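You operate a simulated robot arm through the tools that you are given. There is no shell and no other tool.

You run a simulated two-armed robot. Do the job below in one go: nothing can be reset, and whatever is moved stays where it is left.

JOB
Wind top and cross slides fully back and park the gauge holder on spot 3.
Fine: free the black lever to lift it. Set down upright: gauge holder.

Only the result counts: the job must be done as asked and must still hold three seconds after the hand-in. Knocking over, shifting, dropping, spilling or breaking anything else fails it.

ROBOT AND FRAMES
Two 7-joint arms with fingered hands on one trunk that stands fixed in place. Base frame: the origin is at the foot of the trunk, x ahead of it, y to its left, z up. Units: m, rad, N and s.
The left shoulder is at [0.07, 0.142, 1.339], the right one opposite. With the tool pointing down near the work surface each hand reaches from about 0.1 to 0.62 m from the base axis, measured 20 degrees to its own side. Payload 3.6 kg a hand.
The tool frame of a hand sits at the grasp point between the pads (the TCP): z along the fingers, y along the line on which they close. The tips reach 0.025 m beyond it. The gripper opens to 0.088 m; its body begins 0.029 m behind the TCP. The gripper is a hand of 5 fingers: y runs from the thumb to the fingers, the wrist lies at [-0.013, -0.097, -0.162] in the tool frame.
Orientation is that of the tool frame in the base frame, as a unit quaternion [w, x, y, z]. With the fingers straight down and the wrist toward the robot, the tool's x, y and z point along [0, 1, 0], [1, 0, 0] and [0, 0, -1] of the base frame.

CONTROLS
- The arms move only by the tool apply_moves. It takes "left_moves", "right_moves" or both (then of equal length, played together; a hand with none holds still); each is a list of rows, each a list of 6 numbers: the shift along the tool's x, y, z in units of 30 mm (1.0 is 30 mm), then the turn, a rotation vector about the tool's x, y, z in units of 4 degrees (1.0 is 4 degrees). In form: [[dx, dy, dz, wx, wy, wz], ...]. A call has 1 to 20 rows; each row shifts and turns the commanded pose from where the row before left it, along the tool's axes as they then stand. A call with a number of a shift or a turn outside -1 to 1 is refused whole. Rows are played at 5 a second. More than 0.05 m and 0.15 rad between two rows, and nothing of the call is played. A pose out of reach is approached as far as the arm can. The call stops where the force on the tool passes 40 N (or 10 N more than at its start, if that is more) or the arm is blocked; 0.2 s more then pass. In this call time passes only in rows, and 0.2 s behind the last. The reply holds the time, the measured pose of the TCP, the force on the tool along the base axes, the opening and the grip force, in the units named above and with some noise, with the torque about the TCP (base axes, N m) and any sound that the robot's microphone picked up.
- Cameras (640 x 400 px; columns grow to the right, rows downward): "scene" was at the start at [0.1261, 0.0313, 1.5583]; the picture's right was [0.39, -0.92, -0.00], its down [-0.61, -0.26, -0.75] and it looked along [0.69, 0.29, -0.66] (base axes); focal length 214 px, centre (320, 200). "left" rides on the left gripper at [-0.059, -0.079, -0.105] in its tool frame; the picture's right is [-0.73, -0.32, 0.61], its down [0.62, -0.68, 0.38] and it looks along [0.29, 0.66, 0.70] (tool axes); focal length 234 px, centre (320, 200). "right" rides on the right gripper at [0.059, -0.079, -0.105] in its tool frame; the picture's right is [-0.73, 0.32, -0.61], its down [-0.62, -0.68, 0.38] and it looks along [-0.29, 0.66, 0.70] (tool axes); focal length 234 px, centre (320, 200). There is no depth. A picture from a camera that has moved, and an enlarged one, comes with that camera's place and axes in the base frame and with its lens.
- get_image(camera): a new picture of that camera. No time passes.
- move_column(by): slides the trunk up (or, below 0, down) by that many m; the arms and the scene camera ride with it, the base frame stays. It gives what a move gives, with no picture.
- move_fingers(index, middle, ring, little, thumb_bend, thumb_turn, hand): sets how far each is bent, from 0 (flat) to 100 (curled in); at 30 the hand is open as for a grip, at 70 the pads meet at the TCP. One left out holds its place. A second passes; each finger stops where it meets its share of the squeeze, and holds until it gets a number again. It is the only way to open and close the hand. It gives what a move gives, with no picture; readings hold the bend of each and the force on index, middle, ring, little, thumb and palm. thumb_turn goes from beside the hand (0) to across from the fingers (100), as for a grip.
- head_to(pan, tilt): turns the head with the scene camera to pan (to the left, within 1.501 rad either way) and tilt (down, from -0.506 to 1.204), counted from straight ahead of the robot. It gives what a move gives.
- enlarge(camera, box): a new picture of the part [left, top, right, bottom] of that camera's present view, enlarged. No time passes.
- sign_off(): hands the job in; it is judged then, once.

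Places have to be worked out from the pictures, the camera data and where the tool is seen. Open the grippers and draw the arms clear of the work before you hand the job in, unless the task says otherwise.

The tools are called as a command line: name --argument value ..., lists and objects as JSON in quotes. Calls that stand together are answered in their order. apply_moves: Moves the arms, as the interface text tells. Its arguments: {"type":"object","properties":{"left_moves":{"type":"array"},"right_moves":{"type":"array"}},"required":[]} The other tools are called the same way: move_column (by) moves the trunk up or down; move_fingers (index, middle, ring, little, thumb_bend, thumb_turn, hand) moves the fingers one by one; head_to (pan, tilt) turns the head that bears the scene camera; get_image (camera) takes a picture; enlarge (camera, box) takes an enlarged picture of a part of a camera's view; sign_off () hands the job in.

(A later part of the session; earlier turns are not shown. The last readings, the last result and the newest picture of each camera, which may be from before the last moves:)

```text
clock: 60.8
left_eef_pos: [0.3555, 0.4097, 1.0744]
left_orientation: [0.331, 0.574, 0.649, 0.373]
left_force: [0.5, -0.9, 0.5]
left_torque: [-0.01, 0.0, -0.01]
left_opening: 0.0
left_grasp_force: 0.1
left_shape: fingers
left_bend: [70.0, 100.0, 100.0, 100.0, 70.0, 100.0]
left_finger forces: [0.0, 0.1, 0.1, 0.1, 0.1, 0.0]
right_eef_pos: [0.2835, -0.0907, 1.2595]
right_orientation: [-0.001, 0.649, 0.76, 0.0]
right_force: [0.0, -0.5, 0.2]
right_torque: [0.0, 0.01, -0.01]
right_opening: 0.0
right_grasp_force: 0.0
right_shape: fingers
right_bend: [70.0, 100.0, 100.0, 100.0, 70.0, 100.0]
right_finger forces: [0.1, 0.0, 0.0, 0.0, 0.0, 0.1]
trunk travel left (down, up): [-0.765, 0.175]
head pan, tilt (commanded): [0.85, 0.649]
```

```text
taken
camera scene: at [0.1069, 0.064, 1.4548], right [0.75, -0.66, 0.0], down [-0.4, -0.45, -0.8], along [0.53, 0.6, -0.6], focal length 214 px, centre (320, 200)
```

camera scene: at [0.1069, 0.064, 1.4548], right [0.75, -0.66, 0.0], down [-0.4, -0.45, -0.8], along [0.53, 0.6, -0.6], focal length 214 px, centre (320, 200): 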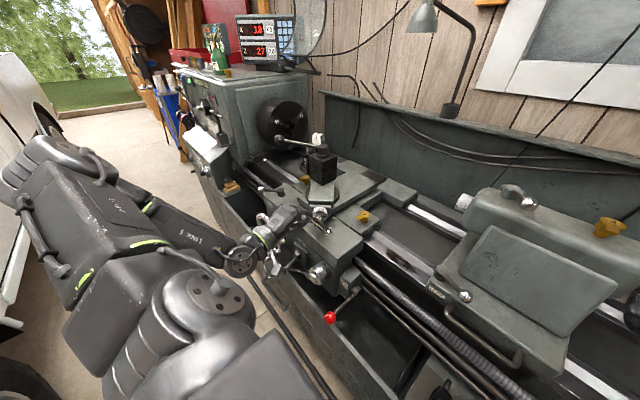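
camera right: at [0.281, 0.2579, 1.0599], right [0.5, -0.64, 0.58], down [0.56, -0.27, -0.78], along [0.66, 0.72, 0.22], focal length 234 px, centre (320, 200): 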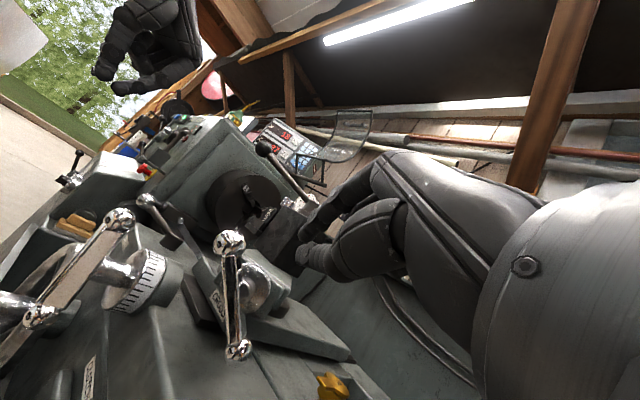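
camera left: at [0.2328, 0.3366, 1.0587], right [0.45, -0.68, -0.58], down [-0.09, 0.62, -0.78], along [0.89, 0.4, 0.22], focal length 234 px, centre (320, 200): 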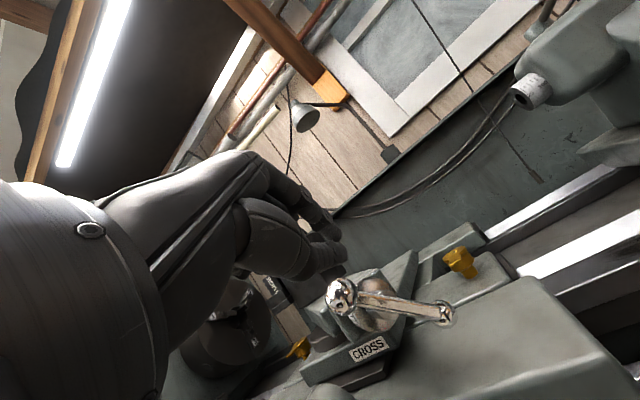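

Reach is fine. I insert 70 mm along the fingers and push the first arc counter-clockwise.

apply_moves --left_moves '[[0, 0, 0.78, 0, 0, 0], [0, 0, 0.78, 0, 0, 0], [0, 0, 0.78, 0, 0, 0]]'

enlarge --camera "left" --box '[250, 150, 490, 350]'

enlarge --camera "scene" --box '[250, 160, 370, 260]'

```text
clock: 61.6
left_eef_pos: [0.4146, 0.4176, 1.0395]
left_orientation: [0.333, 0.574, 0.649, 0.373]
left_force: [-1.2, -0.7, 2.1]
left_torque: [0.04, 0.02, 0.07]
left_opening: 0.0
left_grasp_force: 2.0
left_shape: fingers
left_bend: [70.0, 100.0, 100.0, 100.0, 70.0, 100.0]
left_finger forces: [0.1, 0.0, 3.7, 0.1, 0.0, 0.1]
right_eef_pos: [0.2813, -0.0899, 1.2599]
right_orientation: [0.0, 0.649, 0.761, 0.002]
right_force: [-0.4, 0.1, 0.0]
right_torque: [-0.05, 0.0, 0.03]
right_opening: 0.0
right_grasp_force: 0.0
right_shape: fingers
right_bend: [70.0, 100.0, 100.0, 100.0, 70.0, 100.0]
right_finger forces: [0.0, 0.1, 0.0, 0.0, 0.1, 0.1]
trunk travel left (down, up): [-0.765, 0.175]
head pan, tilt (commanded): [0.85, 0.649]
```

```text
2.00 times, centred on (370, 250) of left
camera zoom: at [0.2921, 0.3428, 1.0243], right [0.45, -0.68, -0.58], down [-0.08, 0.62, -0.78], along [0.89, 0.4, 0.22], focal length 468 px, centre (220, 100)
```

zoom: 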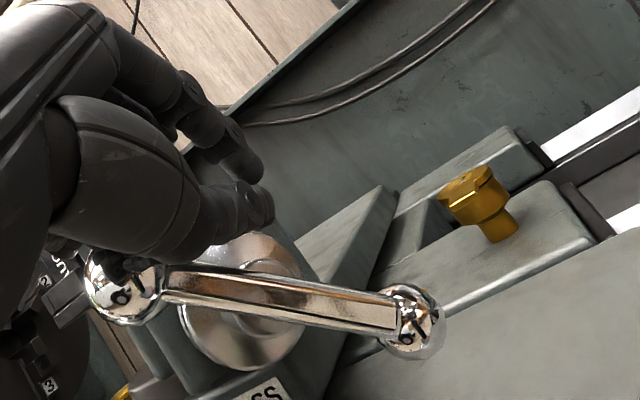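

```text
4.00 times, centred on (310, 210) of scene
camera zoom: at [0.1048, 0.0636, 1.4551], right [0.75, -0.66, 0.0], down [-0.4, -0.45, -0.8], along [0.53, 0.6, -0.6], focal length 858 px, centre (360, 160)
```

zoom: 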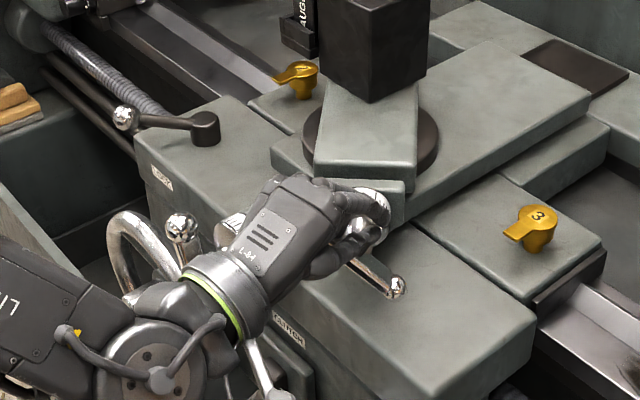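

The poker sits right of the ball above the bar, but the curled ring finger touches the ball face (3.7 N). I retract 7 mm along the fingers and then push the arc to the left.

apply_moves --left_moves '[[0, 0, -0.25, 0, 0, 0], [0.359, -0.154, -0.236, 0, 0, 0], [0.323, -0.299, -0.119, 0, 0, 0], [0.231, -0.393, 0.018, 0, 0, 0]]'

enlarge --camera "left" --box '[200, 150, 440, 350]'

enlarge --camera "scene" --box '[250, 160, 370, 260]'

```text
clock: 62.6
left_eef_pos: [0.3832, 0.4414, 1.027]
left_orientation: [0.332, 0.574, 0.649, 0.373]
left_force: [1.3, -2.6, 0.7]
left_torque: [-0.06, -0.04, -0.09]
left_opening: 0.0
left_grasp_force: 1.5
left_shape: fingers
left_bend: [69.0, 100.0, 100.0, 100.0, 71.0, 99.0]
left_finger forces: [0.0, 0.1, 0.0, 0.0, 3.3, 0.0]
right_eef_pos: [0.2839, -0.0898, 1.2603]
right_orientation: [-0.001, 0.649, 0.761, 0.001]
right_force: [0.1, -1.8, 0.3]
right_torque: [-0.01, -0.01, -0.01]
right_opening: 0.0002
right_grasp_force: 0.0
right_shape: fingers
right_bend: [70.0, 100.0, 100.0, 100.0, 70.0, 100.0]
right_finger forces: [0.0, 0.0, 0.0, 0.0, 0.1, 0.1]
trunk travel left (down, up): [-0.765, 0.175]
head pan, tilt (commanded): [0.85, 0.649]
```

```text
2.00 times, centred on (320, 250) of left
camera zoom: at [0.2603, 0.368, 1.01], right [0.45, -0.68, -0.58], down [-0.09, 0.62, -0.78], along [0.89, 0.4, 0.22], focal length 468 px, centre (320, 100)
```

zoom: 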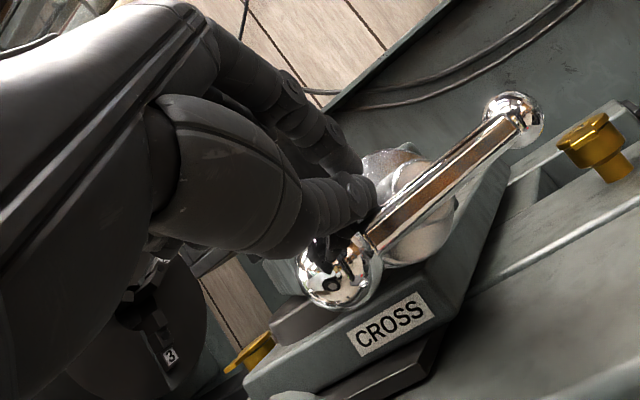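

```text
4.00 times, centred on (310, 210) of scene
camera zoom: at [0.1063, 0.0641, 1.4548], right [0.75, -0.66, 0.0], down [-0.4, -0.45, -0.8], along [0.53, 0.6, -0.6], focal length 858 px, centre (360, 160)
```

zoom: 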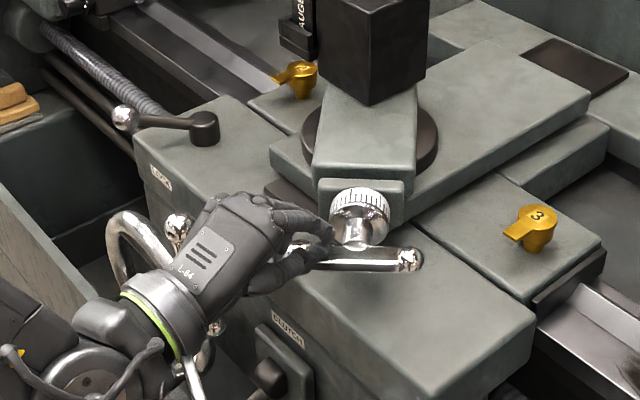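

The crank turns easily (ball moved left and down). I continue along the circle under the hub towards the right side.

apply_moves --left_moves '[[0.0992, -0.4186, 0.153, 0, 0, 0], [-0.0501, -0.3719, 0.2612, 0, 0, 0], [-0.1905, -0.2609, 0.3241, 0, 0, 0], [-0.2981, -0.1047, 0.3311, 0, 0, 0], [-0.3541, 0.0696, 0.2807, 0, 0, 0]]'

enlarge --camera "left" --box '[200, 150, 440, 350]'

enlarge --camera "scene" --box '[250, 160, 370, 260]'

```text
clock: 63.8
left_eef_pos: [0.3958, 0.4328, 0.9803]
left_orientation: [0.33, 0.569, 0.649, 0.382]
left_force: [-24.0, 29.4, 15.4]
left_torque: [0.3, -0.09, 0.55]
left_opening: 0.0
left_grasp_force: 23.8
left_shape: fingers
left_bend: [71.0, 100.0, 100.0, 100.0, 69.0, 100.0]
left_finger forces: [42.5, 0.0, 0.1, 0.0, 5.1, 0.0]
right_eef_pos: [0.2755, -0.0866, 1.2614]
right_orientation: [0.004, 0.65, 0.76, 0.001]
right_force: [0.6, 0.3, -1.2]
right_torque: [0.0, 0.0, 0.02]
right_opening: 0.0002
right_grasp_force: 0.1
right_shape: fingers
right_bend: [70.0, 100.0, 100.0, 100.0, 70.0, 100.0]
right_finger forces: [0.1, 0.1, 0.0, 0.1, 0.0, 0.1]
trunk travel left (down, up): [-0.765, 0.175]
head pan, tilt (commanded): [0.85, 0.649]
stopped in row 5 (left hand): the force on the tool passed its limit at 45 N (the readings are from after the stop); the commanded pose is now the measured one
```

```text
2.00 times, centred on (320, 250) of left
camera zoom: at [0.2755, 0.3566, 0.9626], right [0.47, -0.67, -0.58], down [-0.09, 0.62, -0.78], along [0.88, 0.41, 0.23], focal length 468 px, centre (320, 100)
```

zoom: 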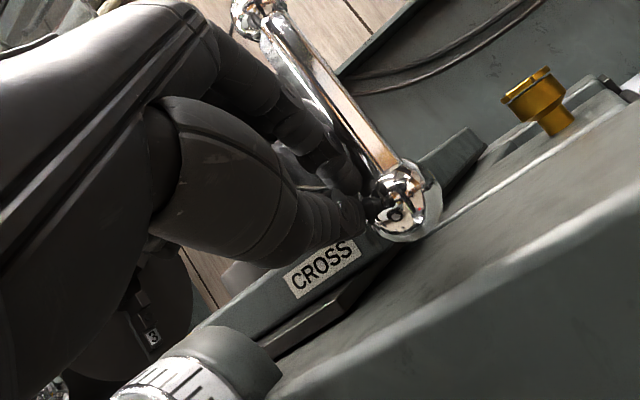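

```text
4.00 times, centred on (310, 210) of scene
camera zoom: at [0.097, 0.0692, 1.4555], right [0.75, -0.66, 0.01], down [-0.39, -0.46, -0.8], along [0.53, 0.6, -0.6], focal length 858 px, centre (360, 160)
```

zoom: 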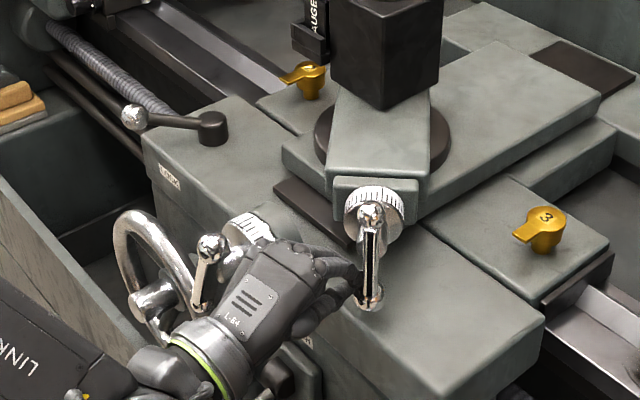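

The push stopped at 45 N with the ball at the bottom. I check the DRO, dial and the exact contact before going on.

enlarge --camera "scene" --box '[290, 195, 350, 245]'

enlarge --camera "scene" --box '[230, 10, 310, 65]'

enlarge --camera "left" --box '[280, 140, 400, 260]'

```text
8.00 times, centred on (320, 220) of scene
camera zoom: at [0.097, 0.0692, 1.4555], right [0.75, -0.66, 0.01], down [-0.39, -0.46, -0.8], along [0.53, 0.6, -0.6], focal length 1716 px, centre (320, 40)
```

zoom: 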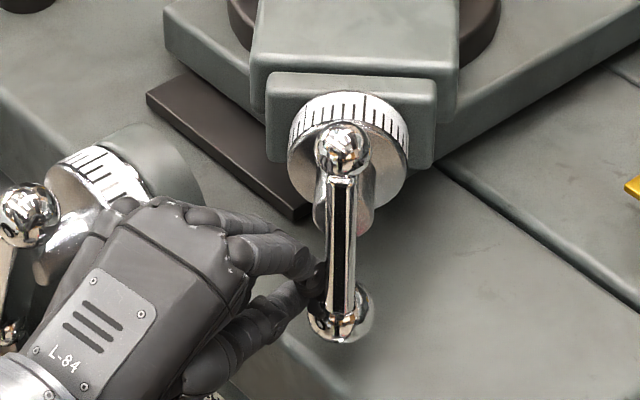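

```text
7.27 times, centred on (270, 38) of scene
camera zoom: at [0.097, 0.0692, 1.4555], right [0.75, -0.66, 0.01], down [-0.39, -0.46, -0.8], along [0.53, 0.6, -0.6], focal length 1560 px, centre (684, 1382)
```

zoom: 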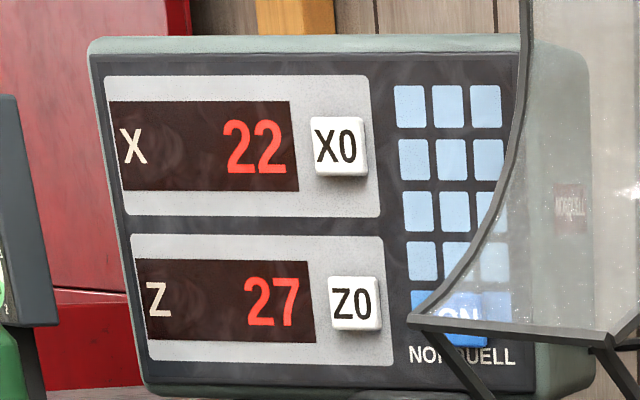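

```text
3.33 times, centred on (340, 200) of left
camera zoom: at [0.2755, 0.3566, 0.9626], right [0.47, -0.67, -0.58], down [-0.09, 0.62, -0.78], along [0.88, 0.41, 0.23], focal length 781 px, centre (253, 200)
```

zoom: 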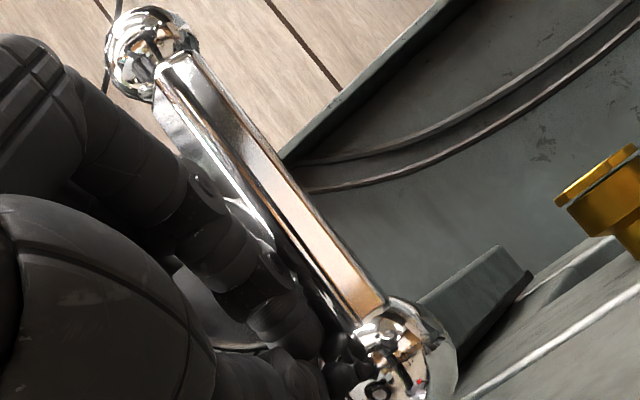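

X went from 18 to 22 on the DRO. I relieve the pressure by backing the poker off 10 mm and compare the slide position with the earlier picture from the same camera place.

apply_moves --left_moves '[[0.25, -0.08, -0.17, 0, 0, 0], [0.1, 0, -0.1, 0, 0, 0]]'

enlarge --camera "scene" --box '[250, 160, 370, 260]'

enlarge --camera "scene" --box '[230, 10, 310, 65]'

get_image --camera "left"

```text
clock: 64.4
left_eef_pos: [0.3928, 0.4348, 0.9809]
left_orientation: [0.329, 0.573, 0.65, 0.376]
left_force: [-0.3, 0.8, -0.6]
left_torque: [-0.02, 0.03, 0.01]
left_opening: 0.0
left_grasp_force: 0.0
left_shape: fingers
left_bend: [70.0, 100.0, 100.0, 100.0, 70.0, 100.0]
left_finger forces: [0.0, 0.0, 0.0, 0.0, 0.0, 0.1]
right_eef_pos: [0.283, -0.0908, 1.2596]
right_orientation: [0.0, 0.649, 0.761, 0.002]
right_force: [-0.3, 0.3, 0.3]
right_torque: [0.02, 0.03, -0.04]
right_opening: 0.0
right_grasp_force: 0.0
right_shape: fingers
right_bend: [70.0, 100.0, 100.0, 100.0, 70.0, 100.0]
right_finger forces: [0.0, 0.1, 0.0, 0.0, 0.0, 0.0]
trunk travel left (down, up): [-0.765, 0.175]
head pan, tilt (commanded): [0.85, 0.649]
```

```text
4.00 times, centred on (310, 210) of scene
camera zoom: at [0.1066, 0.0623, 1.4547], right [0.75, -0.66, 0.0], down [-0.4, -0.45, -0.8], along [0.53, 0.6, -0.6], focal length 858 px, centre (360, 160)
```

zoom: 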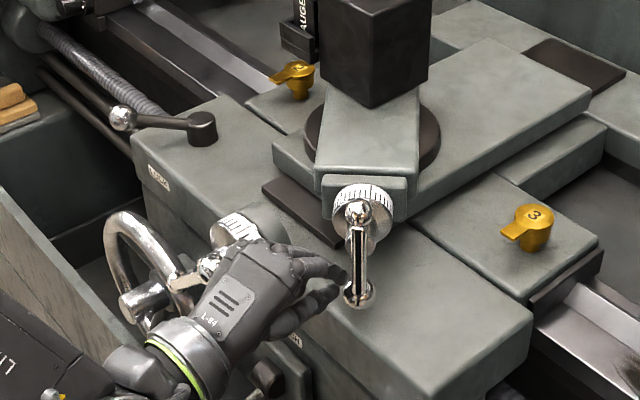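

```text
7.27 times, centred on (270, 38) of scene
camera zoom: at [0.1066, 0.0623, 1.4547], right [0.75, -0.66, 0.0], down [-0.4, -0.45, -0.8], along [0.53, 0.6, -0.6], focal length 1560 px, centre (684, 1382)
```

zoom: 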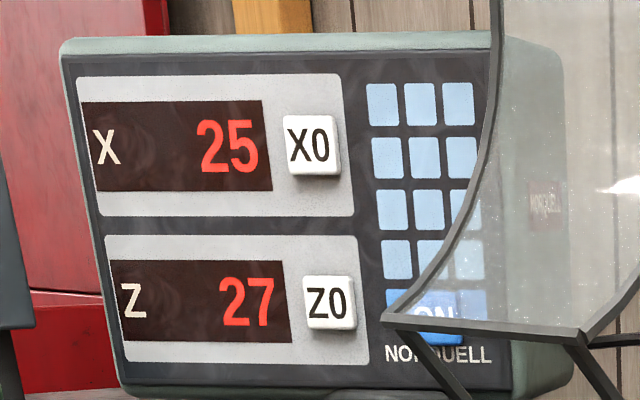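

```text
taken
camera left: at [0.2704, 0.3599, 0.9639], right [0.45, -0.67, -0.59], down [-0.09, 0.62, -0.78], along [0.89, 0.4, 0.22], focal length 234 px, centre (320, 200)
```

left: 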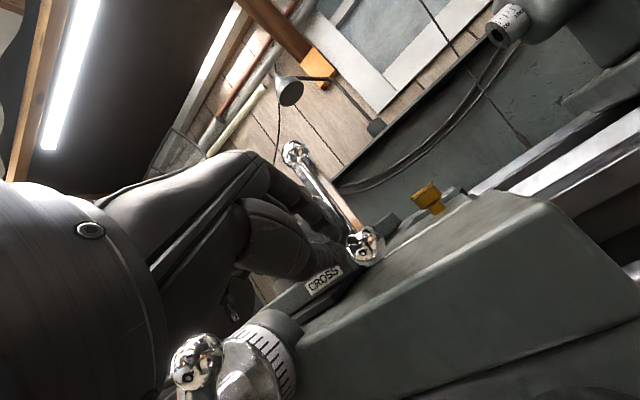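

X is now 25: the side of my hand is touching and turning the cross-slide crank. I zoom to see that contact.

enlarge --camera "scene" --box '[270, 200, 340, 260]'

enlarge --camera "left" --box '[120, 290, 320, 400]'

enlarge --camera "left" --box '[260, 130, 400, 280]'

```text
6.67 times, centred on (305, 230) of scene
camera zoom: at [0.1066, 0.0623, 1.4547], right [0.75, -0.66, 0.0], down [-0.4, -0.45, -0.8], along [0.53, 0.6, -0.6], focal length 1430 px, centre (420, 0)
```

zoom: 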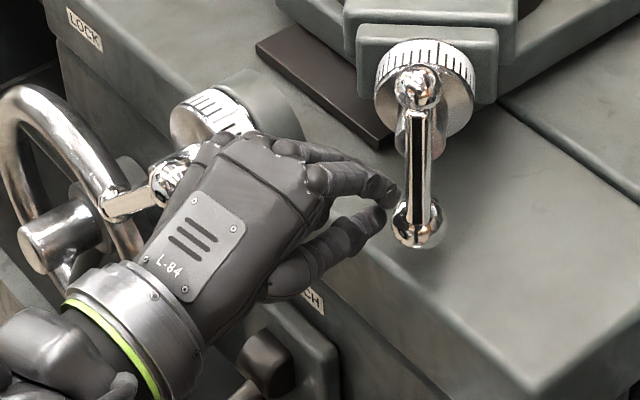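

```text
3.20 times, centred on (220, 345) of left
camera zoom: at [0.2704, 0.3599, 0.9639], right [0.45, -0.67, -0.59], down [-0.09, 0.62, -0.78], along [0.89, 0.4, 0.22], focal length 749 px, centre (640, -264)
```

zoom: 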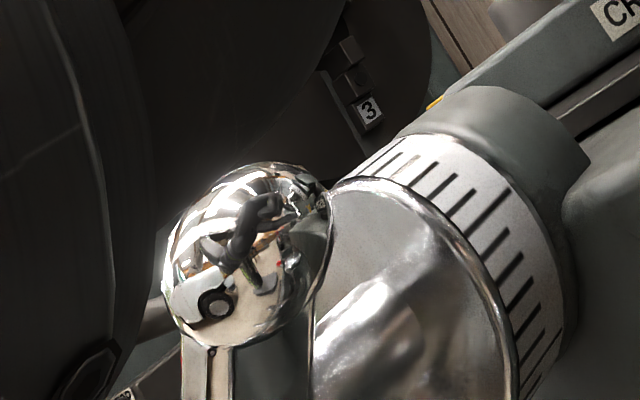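

```text
2.67 times, centred on (330, 205) of left
camera zoom: at [0.2704, 0.3599, 0.9639], right [0.45, -0.67, -0.59], down [-0.09, 0.62, -0.78], along [0.89, 0.4, 0.22], focal length 624 px, centre (293, 187)
```

zoom: 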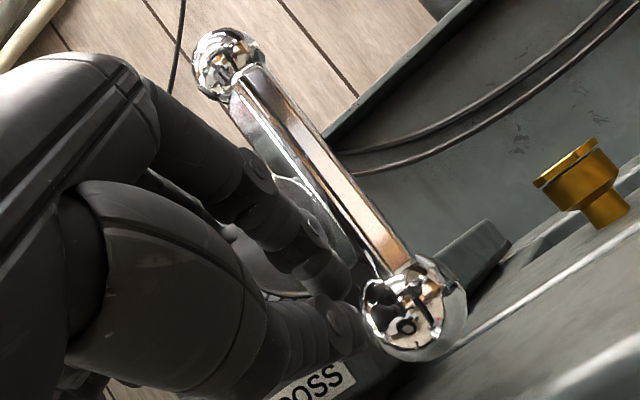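

Measured positions: the cross slide moved ~6 mm away (X 18→25 with ~70° clockwise of its crank), while the top crank is now vertical with the ball down. I zoom on the top crank and slide to see if it is at its end stop or obstructed.

enlarge --camera "scene" --box '[310, 185, 350, 235]'

enlarge --camera "left" --box '[320, 200, 400, 280]'

enlarge --camera "scene" --box '[290, 120, 390, 220]'

```text
8.00 times, centred on (330, 210) of scene
camera zoom: at [0.1066, 0.0623, 1.4547], right [0.75, -0.66, 0.0], down [-0.4, -0.45, -0.8], along [0.53, 0.6, -0.6], focal length 1716 px, centre (240, 120)
```

zoom: 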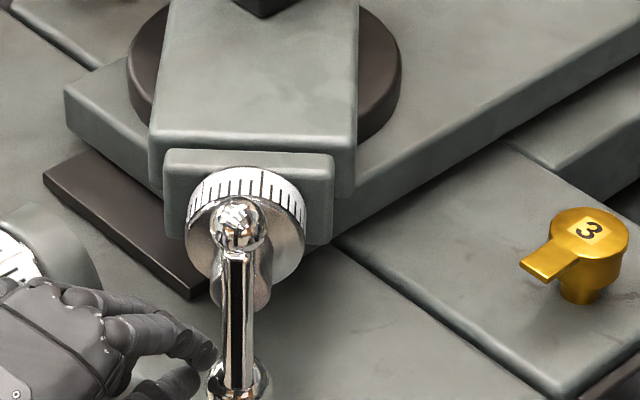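

```text
5.00 times, centred on (360, 240) of left
camera zoom: at [0.2704, 0.3599, 0.9639], right [0.45, -0.67, -0.59], down [-0.09, 0.62, -0.78], along [0.89, 0.4, 0.22], focal length 1171 px, centre (120, 0)
```

zoom: 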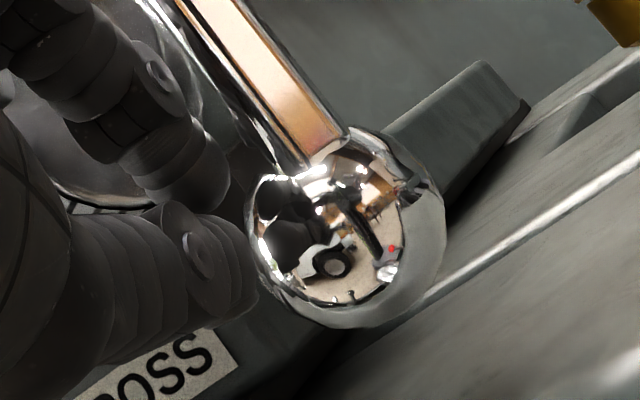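

```text
4.00 times, centred on (340, 170) of scene
camera zoom: at [0.1066, 0.0623, 1.4547], right [0.75, -0.66, 0.0], down [-0.4, -0.45, -0.8], along [0.53, 0.6, -0.6], focal length 858 px, centre (240, 320)
```

zoom: 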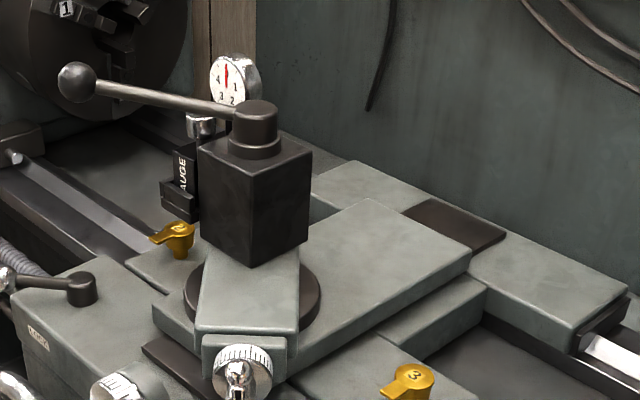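

I withdraw the hand along its own fingers to get a clean comparison with the original pictures.

apply_moves --left_moves '[[0, 0, -1, 0, 0, 0], [0, 0, -1, 0, 0, 0], [0, 0, -1, 0, 0, 0], [0, 0.5, -0.8, 0, 0, 0]]'

head_to --pan 1.0 --tilt 0.55

get_image --camera "scene"

get_image --camera "left"

```text
clock: 65.4
left_eef_pos: [0.3017, 0.4218, 1.0506]
left_orientation: [0.328, 0.572, 0.65, 0.378]
left_force: [-0.4, -0.2, 0.4]
left_torque: [-0.01, 0.0, 0.0]
left_opening: 0.0001
left_grasp_force: 0.0
left_shape: fingers
left_bend: [70.0, 100.0, 100.0, 100.0, 70.0, 100.0]
left_finger forces: [0.0, 0.0, 0.1, 0.0, 0.0, 0.1]
right_eef_pos: [0.2823, -0.091, 1.2598]
right_orientation: [-0.001, 0.649, 0.761, 0.002]
right_force: [-0.2, 0.1, -0.7]
right_torque: [0.02, -0.01, -0.01]
right_opening: 0.0
right_grasp_force: 0.1
right_shape: fingers
right_bend: [70.0, 100.0, 100.0, 100.0, 70.0, 100.0]
right_finger forces: [0.0, 0.1, 0.0, 0.0, 0.0, 0.0]
trunk travel left (down, up): [-0.765, 0.175]
head pan, tilt (commanded): [0.85, 0.649]
```

```text
clock: 66.1
left_eef_pos: [0.3028, 0.422, 1.0501]
left_orientation: [0.329, 0.572, 0.649, 0.377]
left_force: [0.0, -0.5, -0.4]
left_torque: [-0.01, 0.03, 0.03]
left_opening: 0.0
left_grasp_force: 0.0
left_shape: fingers
left_bend: [70.0, 100.0, 100.0, 100.0, 70.0, 100.0]
left_finger forces: [0.0, 0.0, 0.0, 0.0, 0.0, 0.1]
right_eef_pos: [0.2832, -0.0901, 1.2594]
right_orientation: [0.001, 0.65, 0.76, 0.001]
right_force: [0.4, -0.8, -0.2]
right_torque: [0.01, -0.01, 0.03]
right_opening: 0.0
right_grasp_force: 0.0
right_shape: fingers
right_bend: [70.0, 100.0, 100.0, 100.0, 70.0, 100.0]
right_finger forces: [0.0, 0.0, 0.1, 0.0, 0.0, 0.1]
trunk travel left (down, up): [-0.765, 0.175]
head pan, tilt (commanded): [1.0, 0.55]
```

```text
taken
camera scene: at [0.0973, 0.0744, 1.4636], right [0.84, -0.54, 0.0], down [-0.28, -0.44, -0.85], along [0.46, 0.72, -0.52], focal length 214 px, centre (320, 200)
```

scene: 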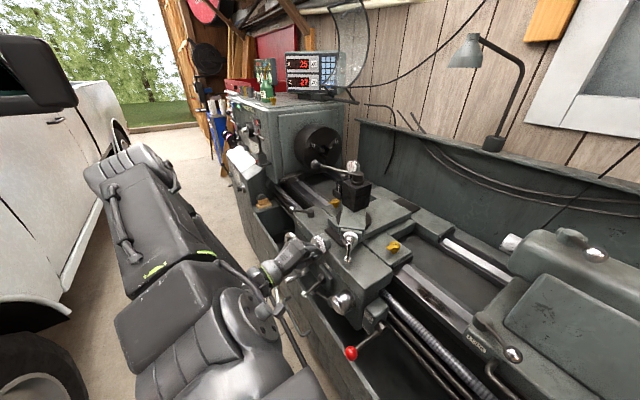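

```text
taken
camera left: at [0.1809, 0.348, 1.0332], right [0.45, -0.67, -0.59], down [-0.09, 0.62, -0.78], along [0.89, 0.41, 0.22], focal length 234 px, centre (320, 200)
```

left: 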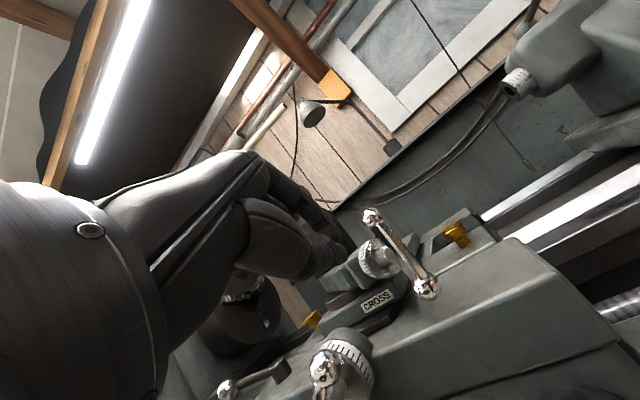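

X still reads 25. I return to the earlier pre-entry pose so that the left camera sees the top slide from the same place as before winding, for direct comparison.

apply_moves --left_moves '[[-0.308, 0.773, 0.53, 0, 0, 0], [-0.308, 0.773, 0.53, 0, 0, 0]]'

get_image --camera "left"

enlarge --camera "scene" --box '[325, 205, 375, 255]'

```text
clock: 66.7
left_eef_pos: [0.3553, 0.4113, 1.0751]
left_orientation: [0.329, 0.573, 0.649, 0.377]
left_force: [0.4, -0.2, -0.4]
left_torque: [0.02, 0.02, -0.01]
left_opening: 0.0
left_grasp_force: 0.0
left_shape: fingers
left_bend: [70.0, 100.0, 100.0, 100.0, 70.0, 100.0]
left_finger forces: [0.0, 0.0, 0.1, 0.1, 0.0, 0.0]
right_eef_pos: [0.2837, -0.09, 1.2593]
right_orientation: [-0.001, 0.65, 0.76, 0.001]
right_force: [0.3, -1.3, 0.0]
right_torque: [0.0, -0.01, 0.0]
right_opening: 0.0001
right_grasp_force: 0.1
right_shape: fingers
right_bend: [70.0, 100.0, 100.0, 100.0, 70.0, 100.0]
right_finger forces: [0.1, 0.0, 0.1, 0.0, 0.0, 0.0]
trunk travel left (down, up): [-0.765, 0.175]
head pan, tilt (commanded): [1.0, 0.55]
```

```text
taken
camera left: at [0.233, 0.3377, 1.0578], right [0.45, -0.67, -0.59], down [-0.09, 0.62, -0.78], along [0.89, 0.41, 0.22], focal length 234 px, centre (320, 200)
```

left: 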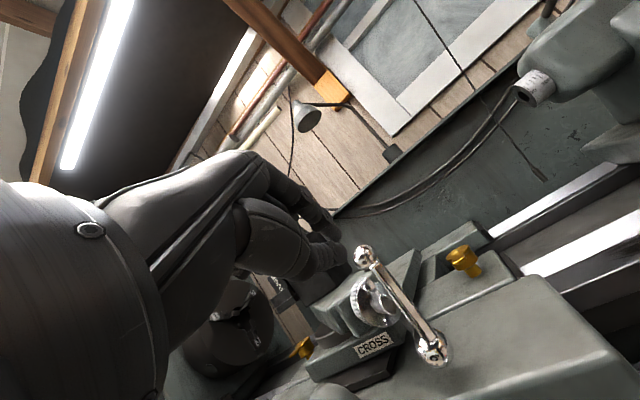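

```text
8.00 times, centred on (350, 230) of scene
camera zoom: at [0.0978, 0.0744, 1.4636], right [0.84, -0.54, 0.0], down [-0.28, -0.44, -0.85], along [0.46, 0.72, -0.52], focal length 1716 px, centre (80, -40)
```

zoom: 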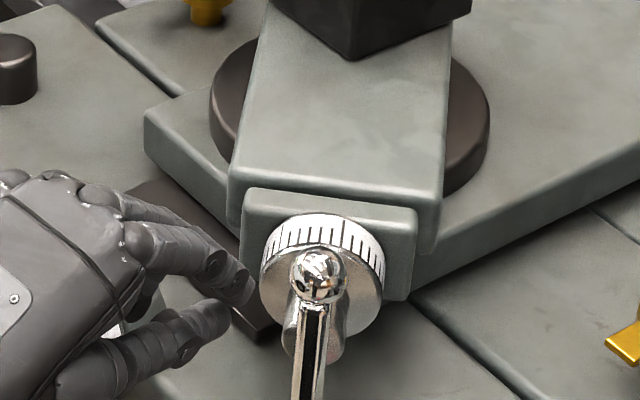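

The slide overhang has grown by roughly 7 mm, so counter-clockwise does wind back. To test whether this is the end stop, I push the upper (small-ball) end of the bar left, i.e. further counter-clockwise, and watch the force.

apply_moves --left_moves '[[-0.68, 0.217, 0.31, 0, 0, 0], [0, 0, 0.78, 0, 0, 0], [0, 0, 0.78, 0, 0, 0], [0, 0, 0.78, 0, 0, 0], [0.3144, -0.1227, -0.2139, 0, 0, 0]]'

enlarge --camera "left" --box '[250, 150, 450, 350]'

```text
clock: 67.9
left_eef_pos: [0.4211, 0.4102, 1.0398]
left_orientation: [0.33, 0.573, 0.649, 0.377]
left_force: [0.7, -2.2, -0.4]
left_torque: [-0.02, 0.0, 0.02]
left_opening: 0.0
left_grasp_force: 0.8
left_shape: fingers
left_bend: [70.0, 100.0, 100.0, 100.0, 70.0, 100.0]
left_finger forces: [0.1, 0.1, 0.1, 0.0, 1.9, 0.1]
right_eef_pos: [0.283, -0.0906, 1.2597]
right_orientation: [0.0, 0.65, 0.76, 0.001]
right_force: [0.1, 0.1, -0.1]
right_torque: [-0.05, 0.03, -0.02]
right_opening: 0.0001
right_grasp_force: 0.1
right_shape: fingers
right_bend: [70.0, 100.0, 100.0, 100.0, 70.0, 100.0]
right_finger forces: [0.0, 0.1, 0.0, 0.1, 0.0, 0.0]
trunk travel left (down, up): [-0.765, 0.175]
head pan, tilt (commanded): [1.0, 0.55]
```

```text
2.00 times, centred on (350, 250) of left
camera zoom: at [0.2985, 0.3348, 1.0236], right [0.45, -0.67, -0.59], down [-0.09, 0.62, -0.78], along [0.89, 0.41, 0.22], focal length 468 px, centre (260, 100)
```

zoom: 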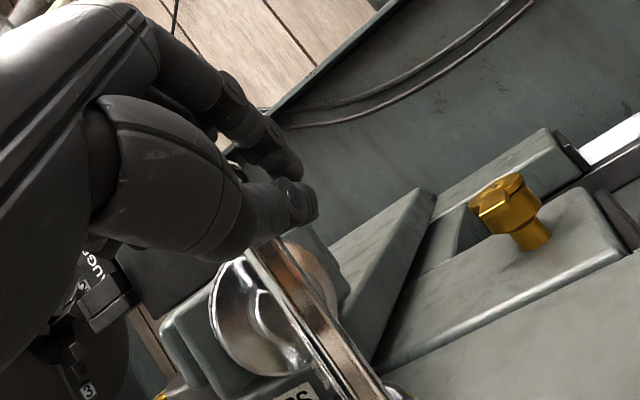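

Light contact (2 N). I push another 12 mm to the left.

apply_moves --left_moves '[[0.16, -0.06, -0.11, 0, 0, 0], [0.16, -0.06, -0.11, 0, 0, 0]]'

enlarge --camera "left" --box '[250, 150, 450, 350]'

enlarge --camera "scene" --box '[325, 205, 375, 255]'

```text
clock: 68.5
left_eef_pos: [0.4152, 0.4146, 1.0415]
left_orientation: [0.329, 0.574, 0.648, 0.377]
left_force: [8.8, -11.2, -1.4]
left_torque: [-0.05, -0.05, -0.09]
left_opening: 0.0
left_grasp_force: 5.9
left_shape: fingers
left_bend: [68.0, 100.0, 100.0, 100.0, 70.0, 96.0]
left_finger forces: [4.2, 0.0, 0.1, 0.0, 7.5, 0.0]
right_eef_pos: [0.2862, -0.0927, 1.258]
right_orientation: [-0.002, 0.65, 0.76, 0.0]
right_force: [0.3, -0.5, -0.7]
right_torque: [-0.03, 0.0, 0.02]
right_opening: 0.0
right_grasp_force: 0.1
right_shape: fingers
right_bend: [70.0, 100.0, 100.0, 100.0, 70.0, 100.0]
right_finger forces: [0.0, 0.0, 0.1, 0.1, 0.1, 0.1]
trunk travel left (down, up): [-0.765, 0.175]
head pan, tilt (commanded): [1.0, 0.55]
```

```text
2.00 times, centred on (350, 250) of left
camera zoom: at [0.2924, 0.3402, 1.0241], right [0.45, -0.67, -0.59], down [-0.09, 0.62, -0.78], along [0.89, 0.4, 0.22], focal length 468 px, centre (260, 100)
```

zoom: 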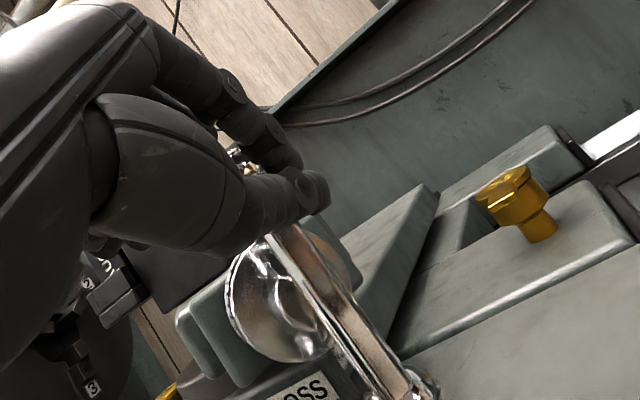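

```text
8.00 times, centred on (350, 230) of scene
camera zoom: at [0.1004, 0.071, 1.4636], right [0.84, -0.54, 0.0], down [-0.28, -0.44, -0.85], along [0.46, 0.72, -0.52], focal length 1716 px, centre (80, -40)
```

zoom: 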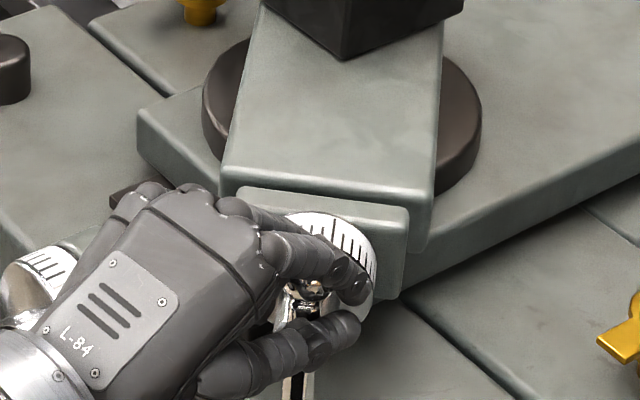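

Force rises (14 N) with little motion. One more small push to see whether it yields.

apply_moves --left_moves '[[0.16, -0.06, -0.11, 0, 0, 0], [0.16, -0.06, -0.11, 0, 0, 0]]'

enlarge --camera "left" --box '[250, 150, 450, 350]'

```text
clock: 69.1
left_eef_pos: [0.4082, 0.4188, 1.0404]
left_orientation: [0.327, 0.575, 0.649, 0.376]
left_force: [17.3, -33.9, -7.2]
left_torque: [-0.01, 0.07, -0.46]
left_opening: 0.0042
left_grasp_force: 15.9
left_shape: fingers
left_bend: [63.0, 100.0, 100.0, 100.0, 70.0, 94.0]
left_finger forces: [20.0, 0.1, 0.0, 0.0, 11.8, 0.0]
right_eef_pos: [0.2879, -0.0982, 1.2567]
right_orientation: [-0.005, 0.65, 0.76, 0.001]
right_force: [0.1, 0.2, 0.4]
right_torque: [0.0, 0.0, 0.01]
right_opening: 0.0
right_grasp_force: 0.0
right_shape: fingers
right_bend: [70.0, 100.0, 100.0, 100.0, 70.0, 100.0]
right_finger forces: [0.0, 0.1, 0.1, 0.0, 0.1, 0.0]
trunk travel left (down, up): [-0.765, 0.175]
head pan, tilt (commanded): [1.0, 0.55]
```

```text
2.00 times, centred on (350, 250) of left
camera zoom: at [0.2853, 0.3449, 1.0246], right [0.45, -0.67, -0.59], down [-0.09, 0.62, -0.78], along [0.89, 0.4, 0.22], focal length 468 px, centre (260, 100)
```

zoom: 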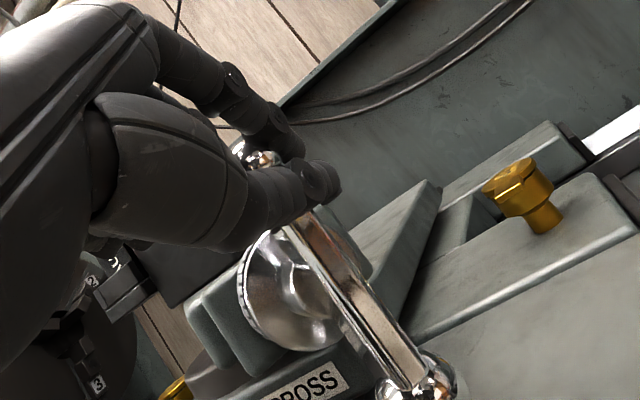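

The bar does not yield at 38 N (≈1.3 Nm) from either end, so the top slide is against its rear stop. I back the poker off to the right and withdraw.

apply_moves --left_moves '[[-0.3144, 0.1227, 0.2139, 0, 0, 0], [-0.3144, 0.1227, 0.2139, 0, 0, 0], [-0.15, 0.06, 0.1, 0, 0, 0], [0, 0, -1, 0, 0, 0], [0, 0, -1, 0, 0, 0], [0, 0, -1, 0, 0, 0], [0, 0.3, -1, 0, 0, 0]]'

move_fingers --hand "left" --index 70 --thumb_bend 70 --thumb_turn 100

get_image --camera "scene"

get_image --camera "left"

```text
clock: 70.7
left_eef_pos: [0.3327, 0.4084, 1.0997]
left_orientation: [0.33, 0.572, 0.649, 0.378]
left_force: [-0.4, -0.2, -0.3]
left_torque: [0.01, 0.0, -0.02]
left_opening: 0.0
left_grasp_force: 0.1
left_shape: fingers
left_bend: [70.0, 100.0, 100.0, 100.0, 70.0, 100.0]
left_finger forces: [0.0, 0.1, 0.0, 0.0, 0.1, 0.1]
left hand out of reach, approached as far as the arm can: row 7
right_eef_pos: [0.2818, -0.0911, 1.2599]
right_orientation: [-0.002, 0.65, 0.76, 0.0]
right_force: [0.1, 0.2, 0.6]
right_torque: [0.01, -0.03, -0.01]
right_opening: 0.0001
right_grasp_force: 0.1
right_shape: fingers
right_bend: [70.0, 100.0, 100.0, 100.0, 70.0, 100.0]
right_finger forces: [0.0, 0.0, 0.0, 0.0, 0.0, 0.2]
trunk travel left (down, up): [-0.765, 0.175]
head pan, tilt (commanded): [1.0, 0.55]
```

```text
clock: 71.7
left_eef_pos: [0.3328, 0.4093, 1.0988]
left_orientation: [0.329, 0.572, 0.649, 0.377]
left_force: [0.1, 0.1, -1.3]
left_torque: [0.02, 0.01, 0.01]
left_opening: 0.0
left_grasp_force: 0.0
left_shape: fingers
left_bend: [70.0, 100.0, 100.0, 100.0, 70.0, 100.0]
left_finger forces: [0.0, 0.0, 0.1, 0.0, 0.0, 0.0]
right_eef_pos: [0.2831, -0.0901, 1.2592]
right_orientation: [0.0, 0.651, 0.759, 0.001]
right_force: [1.1, 0.2, -0.7]
right_torque: [0.01, 0.01, 0.0]
right_opening: 0.0
right_grasp_force: 0.1
right_shape: fingers
right_bend: [70.0, 100.0, 100.0, 100.0, 70.0, 100.0]
right_finger forces: [0.0, 0.0, 0.1, 0.1, 0.1, 0.0]
trunk travel left (down, up): [-0.765, 0.175]
head pan, tilt (commanded): [1.0, 0.55]
```

```text
taken
camera scene: at [0.0971, 0.0746, 1.4636], right [0.84, -0.54, 0.0], down [-0.28, -0.44, -0.85], along [0.46, 0.72, -0.52], focal length 214 px, centre (320, 200)
```

scene: 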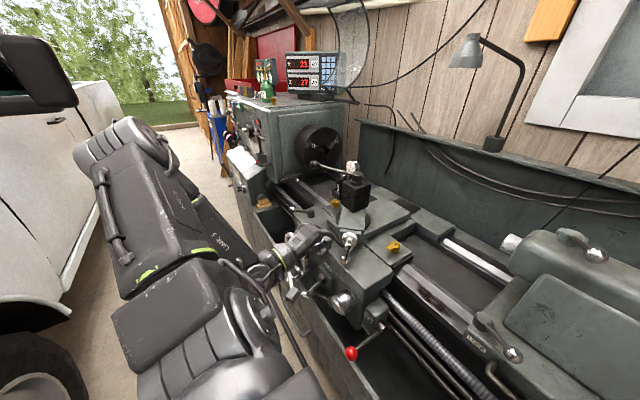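

```text
taken
camera left: at [0.2099, 0.3342, 1.082], right [0.45, -0.67, -0.59], down [-0.09, 0.62, -0.78], along [0.89, 0.4, 0.22], focal length 234 px, centre (320, 200)
```

left: 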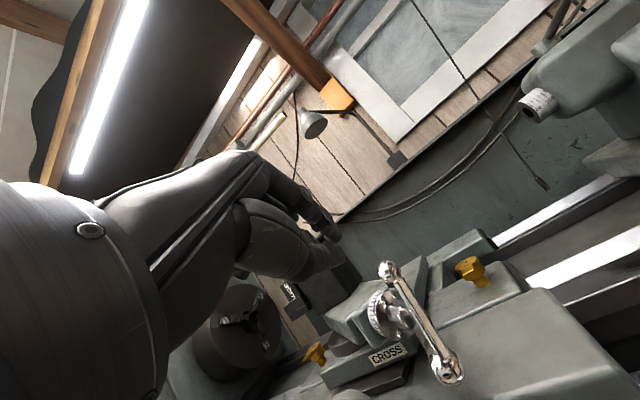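

I read the DRO again and look at the cross crank's present angle.

enlarge --camera "scene" --box '[275, 45, 355, 100]'

apply_moves --left_moves '[[0.8, 0.2, -0.6, 0, 0, 0], [0.8, 0.2, -0.6, 0, 0, 0], [0.9, 0.0, -0.3, 0, -0.864, 0.5], [0.9, 0.0, -0.3, 0, -0.864, 0.5], [0.9, 0, 0, 0, 0, 0]]'

get_image --camera "scene"

enlarge --camera "scene" --box '[270, 210, 350, 290]'

```text
7.27 times, centred on (315, 72) of scene
camera zoom: at [0.0971, 0.0746, 1.4636], right [0.84, -0.54, 0.0], down [-0.28, -0.44, -0.85], along [0.46, 0.72, -0.52], focal length 1560 px, centre (356, 1127)
```

zoom: 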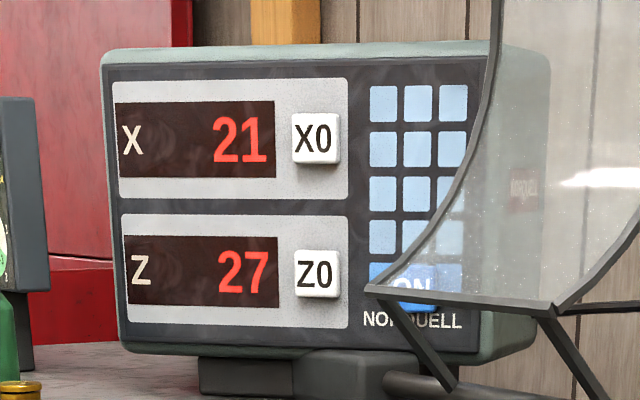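

```text
clock: 72.9
left_eef_pos: [0.3162, 0.4549, 1.0932]
left_orientation: [0.355, 0.617, 0.608, 0.353]
left_force: [1.0, -0.3, 0.1]
left_torque: [0.05, 0.04, -0.02]
left_opening: 0.0
left_grasp_force: 0.1
left_shape: fingers
left_bend: [70.0, 100.0, 100.0, 100.0, 70.0, 100.0]
left_finger forces: [0.0, 0.0, 0.0, 0.0, 0.0, 0.0]
left hand out of reach, approached as far as the arm can: row 3, 4, 5
right_eef_pos: [0.2829, -0.0901, 1.2603]
right_orientation: [-0.001, 0.65, 0.76, 0.001]
right_force: [-0.4, -0.2, -0.8]
right_torque: [0.01, -0.01, 0.03]
right_opening: 0.0
right_grasp_force: 0.0
right_shape: fingers
right_bend: [70.0, 100.0, 100.0, 100.0, 70.0, 100.0]
right_finger forces: [0.0, 0.1, 0.0, 0.1, 0.0, 0.1]
trunk travel left (down, up): [-0.765, 0.175]
head pan, tilt (commanded): [1.0, 0.55]
```

```text
taken
camera scene: at [0.0975, 0.0751, 1.4636], right [0.84, -0.54, 0.0], down [-0.28, -0.44, -0.85], along [0.46, 0.72, -0.52], focal length 214 px, centre (320, 200)
```

scene: 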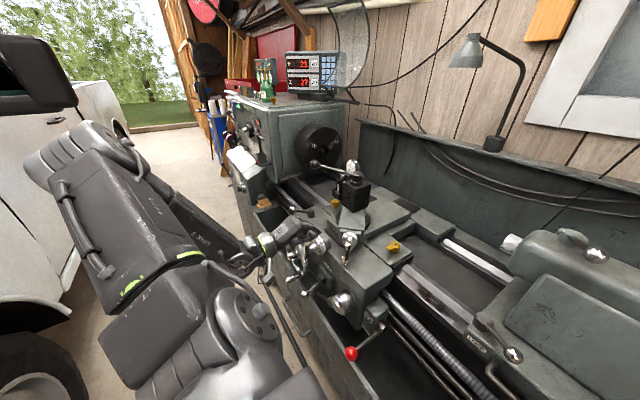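

```text
5.00 times, centred on (310, 250) of scene
camera zoom: at [0.0975, 0.0751, 1.4636], right [0.84, -0.54, 0.0], down [-0.28, -0.44, -0.85], along [0.46, 0.72, -0.52], focal length 1072 px, centre (370, -50)
```

zoom: 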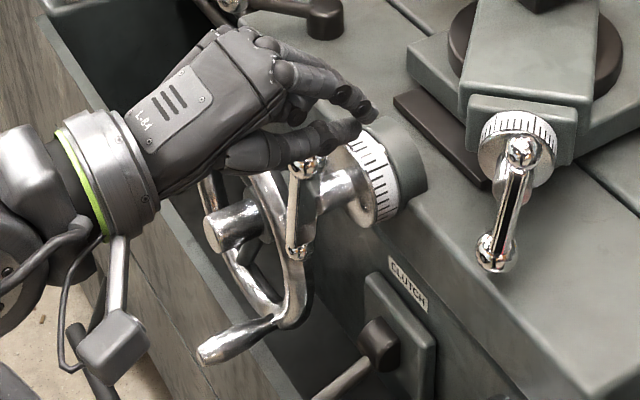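

The cross crank moves very easily (X follows ~0.1 per degree; now ≈21). The top crank was dragged back a few degrees on withdrawal, which I will correct afterwards. I lower the trunk 0.1 m for the cross crank.

move_column --by -0.1

get_image --camera "left"

enlarge --camera "scene" --box '[260, 190, 360, 270]'

enlarge --camera "scene" --box '[275, 20, 355, 80]'

```text
clock: 74.2
left_eef_pos: [0.3154, 0.4546, 0.9935]
left_orientation: [0.354, 0.617, 0.608, 0.353]
left_force: [0.2, 0.5, 0.4]
left_torque: [0.03, 0.0, -0.02]
left_opening: 0.0
left_grasp_force: 0.1
left_shape: fingers
left_bend: [70.0, 100.0, 100.0, 100.0, 70.0, 100.0]
left_finger forces: [0.0, 0.1, 0.0, 0.1, 0.0, 0.0]
right_eef_pos: [0.2817, -0.0905, 1.1583]
right_orientation: [0.0, 0.65, 0.76, 0.001]
right_force: [0.1, -0.5, 0.5]
right_torque: [-0.02, 0.03, -0.02]
right_opening: 0.0
right_grasp_force: 0.0
right_shape: fingers
right_bend: [70.0, 100.0, 100.0, 100.0, 70.0, 100.0]
right_finger forces: [0.0, 0.1, 0.0, 0.0, 0.1, 0.1]
trunk travel left (down, up): [-0.665, 0.275]
head pan, tilt (commanded): [1.0, 0.55]
```

```text
taken
camera left: at [0.1846, 0.3973, 0.9775], right [0.36, -0.73, -0.59], down [0.0, 0.63, -0.78], along [0.93, 0.28, 0.22], focal length 234 px, centre (320, 200)
```

left: 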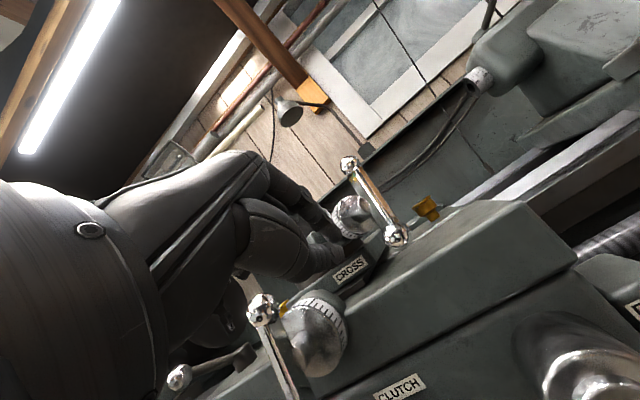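

```text
5.00 times, centred on (310, 230) of scene
camera zoom: at [0.0969, 0.0746, 1.3637], right [0.84, -0.54, 0.0], down [-0.28, -0.44, -0.85], along [0.46, 0.72, -0.52], focal length 1072 px, centre (370, 50)
```

zoom: 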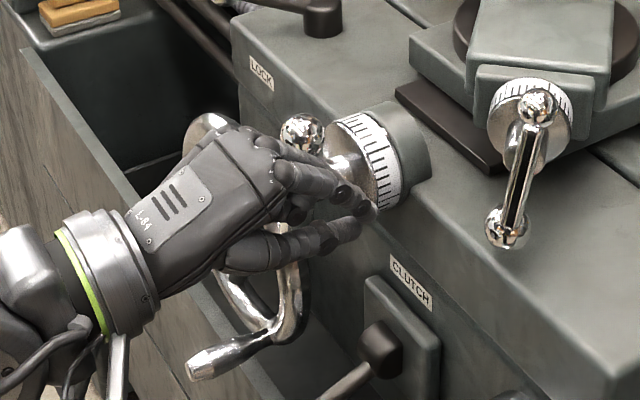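

```text
6.67 times, centred on (315, 50) of scene
camera zoom: at [0.0969, 0.0746, 1.3637], right [0.84, -0.54, 0.0], down [-0.28, -0.44, -0.85], along [0.46, 0.72, -0.52], focal length 1430 px, centre (353, 1200)
```

zoom: 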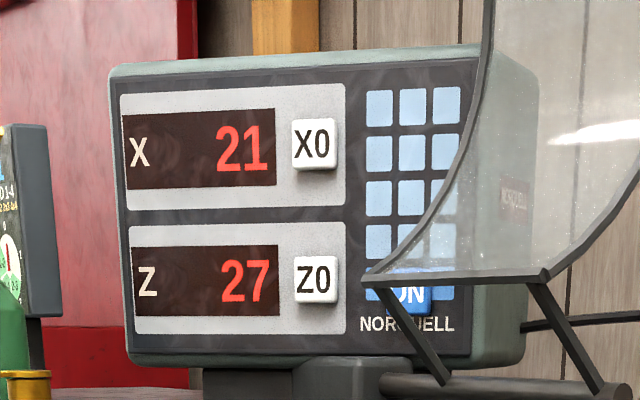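

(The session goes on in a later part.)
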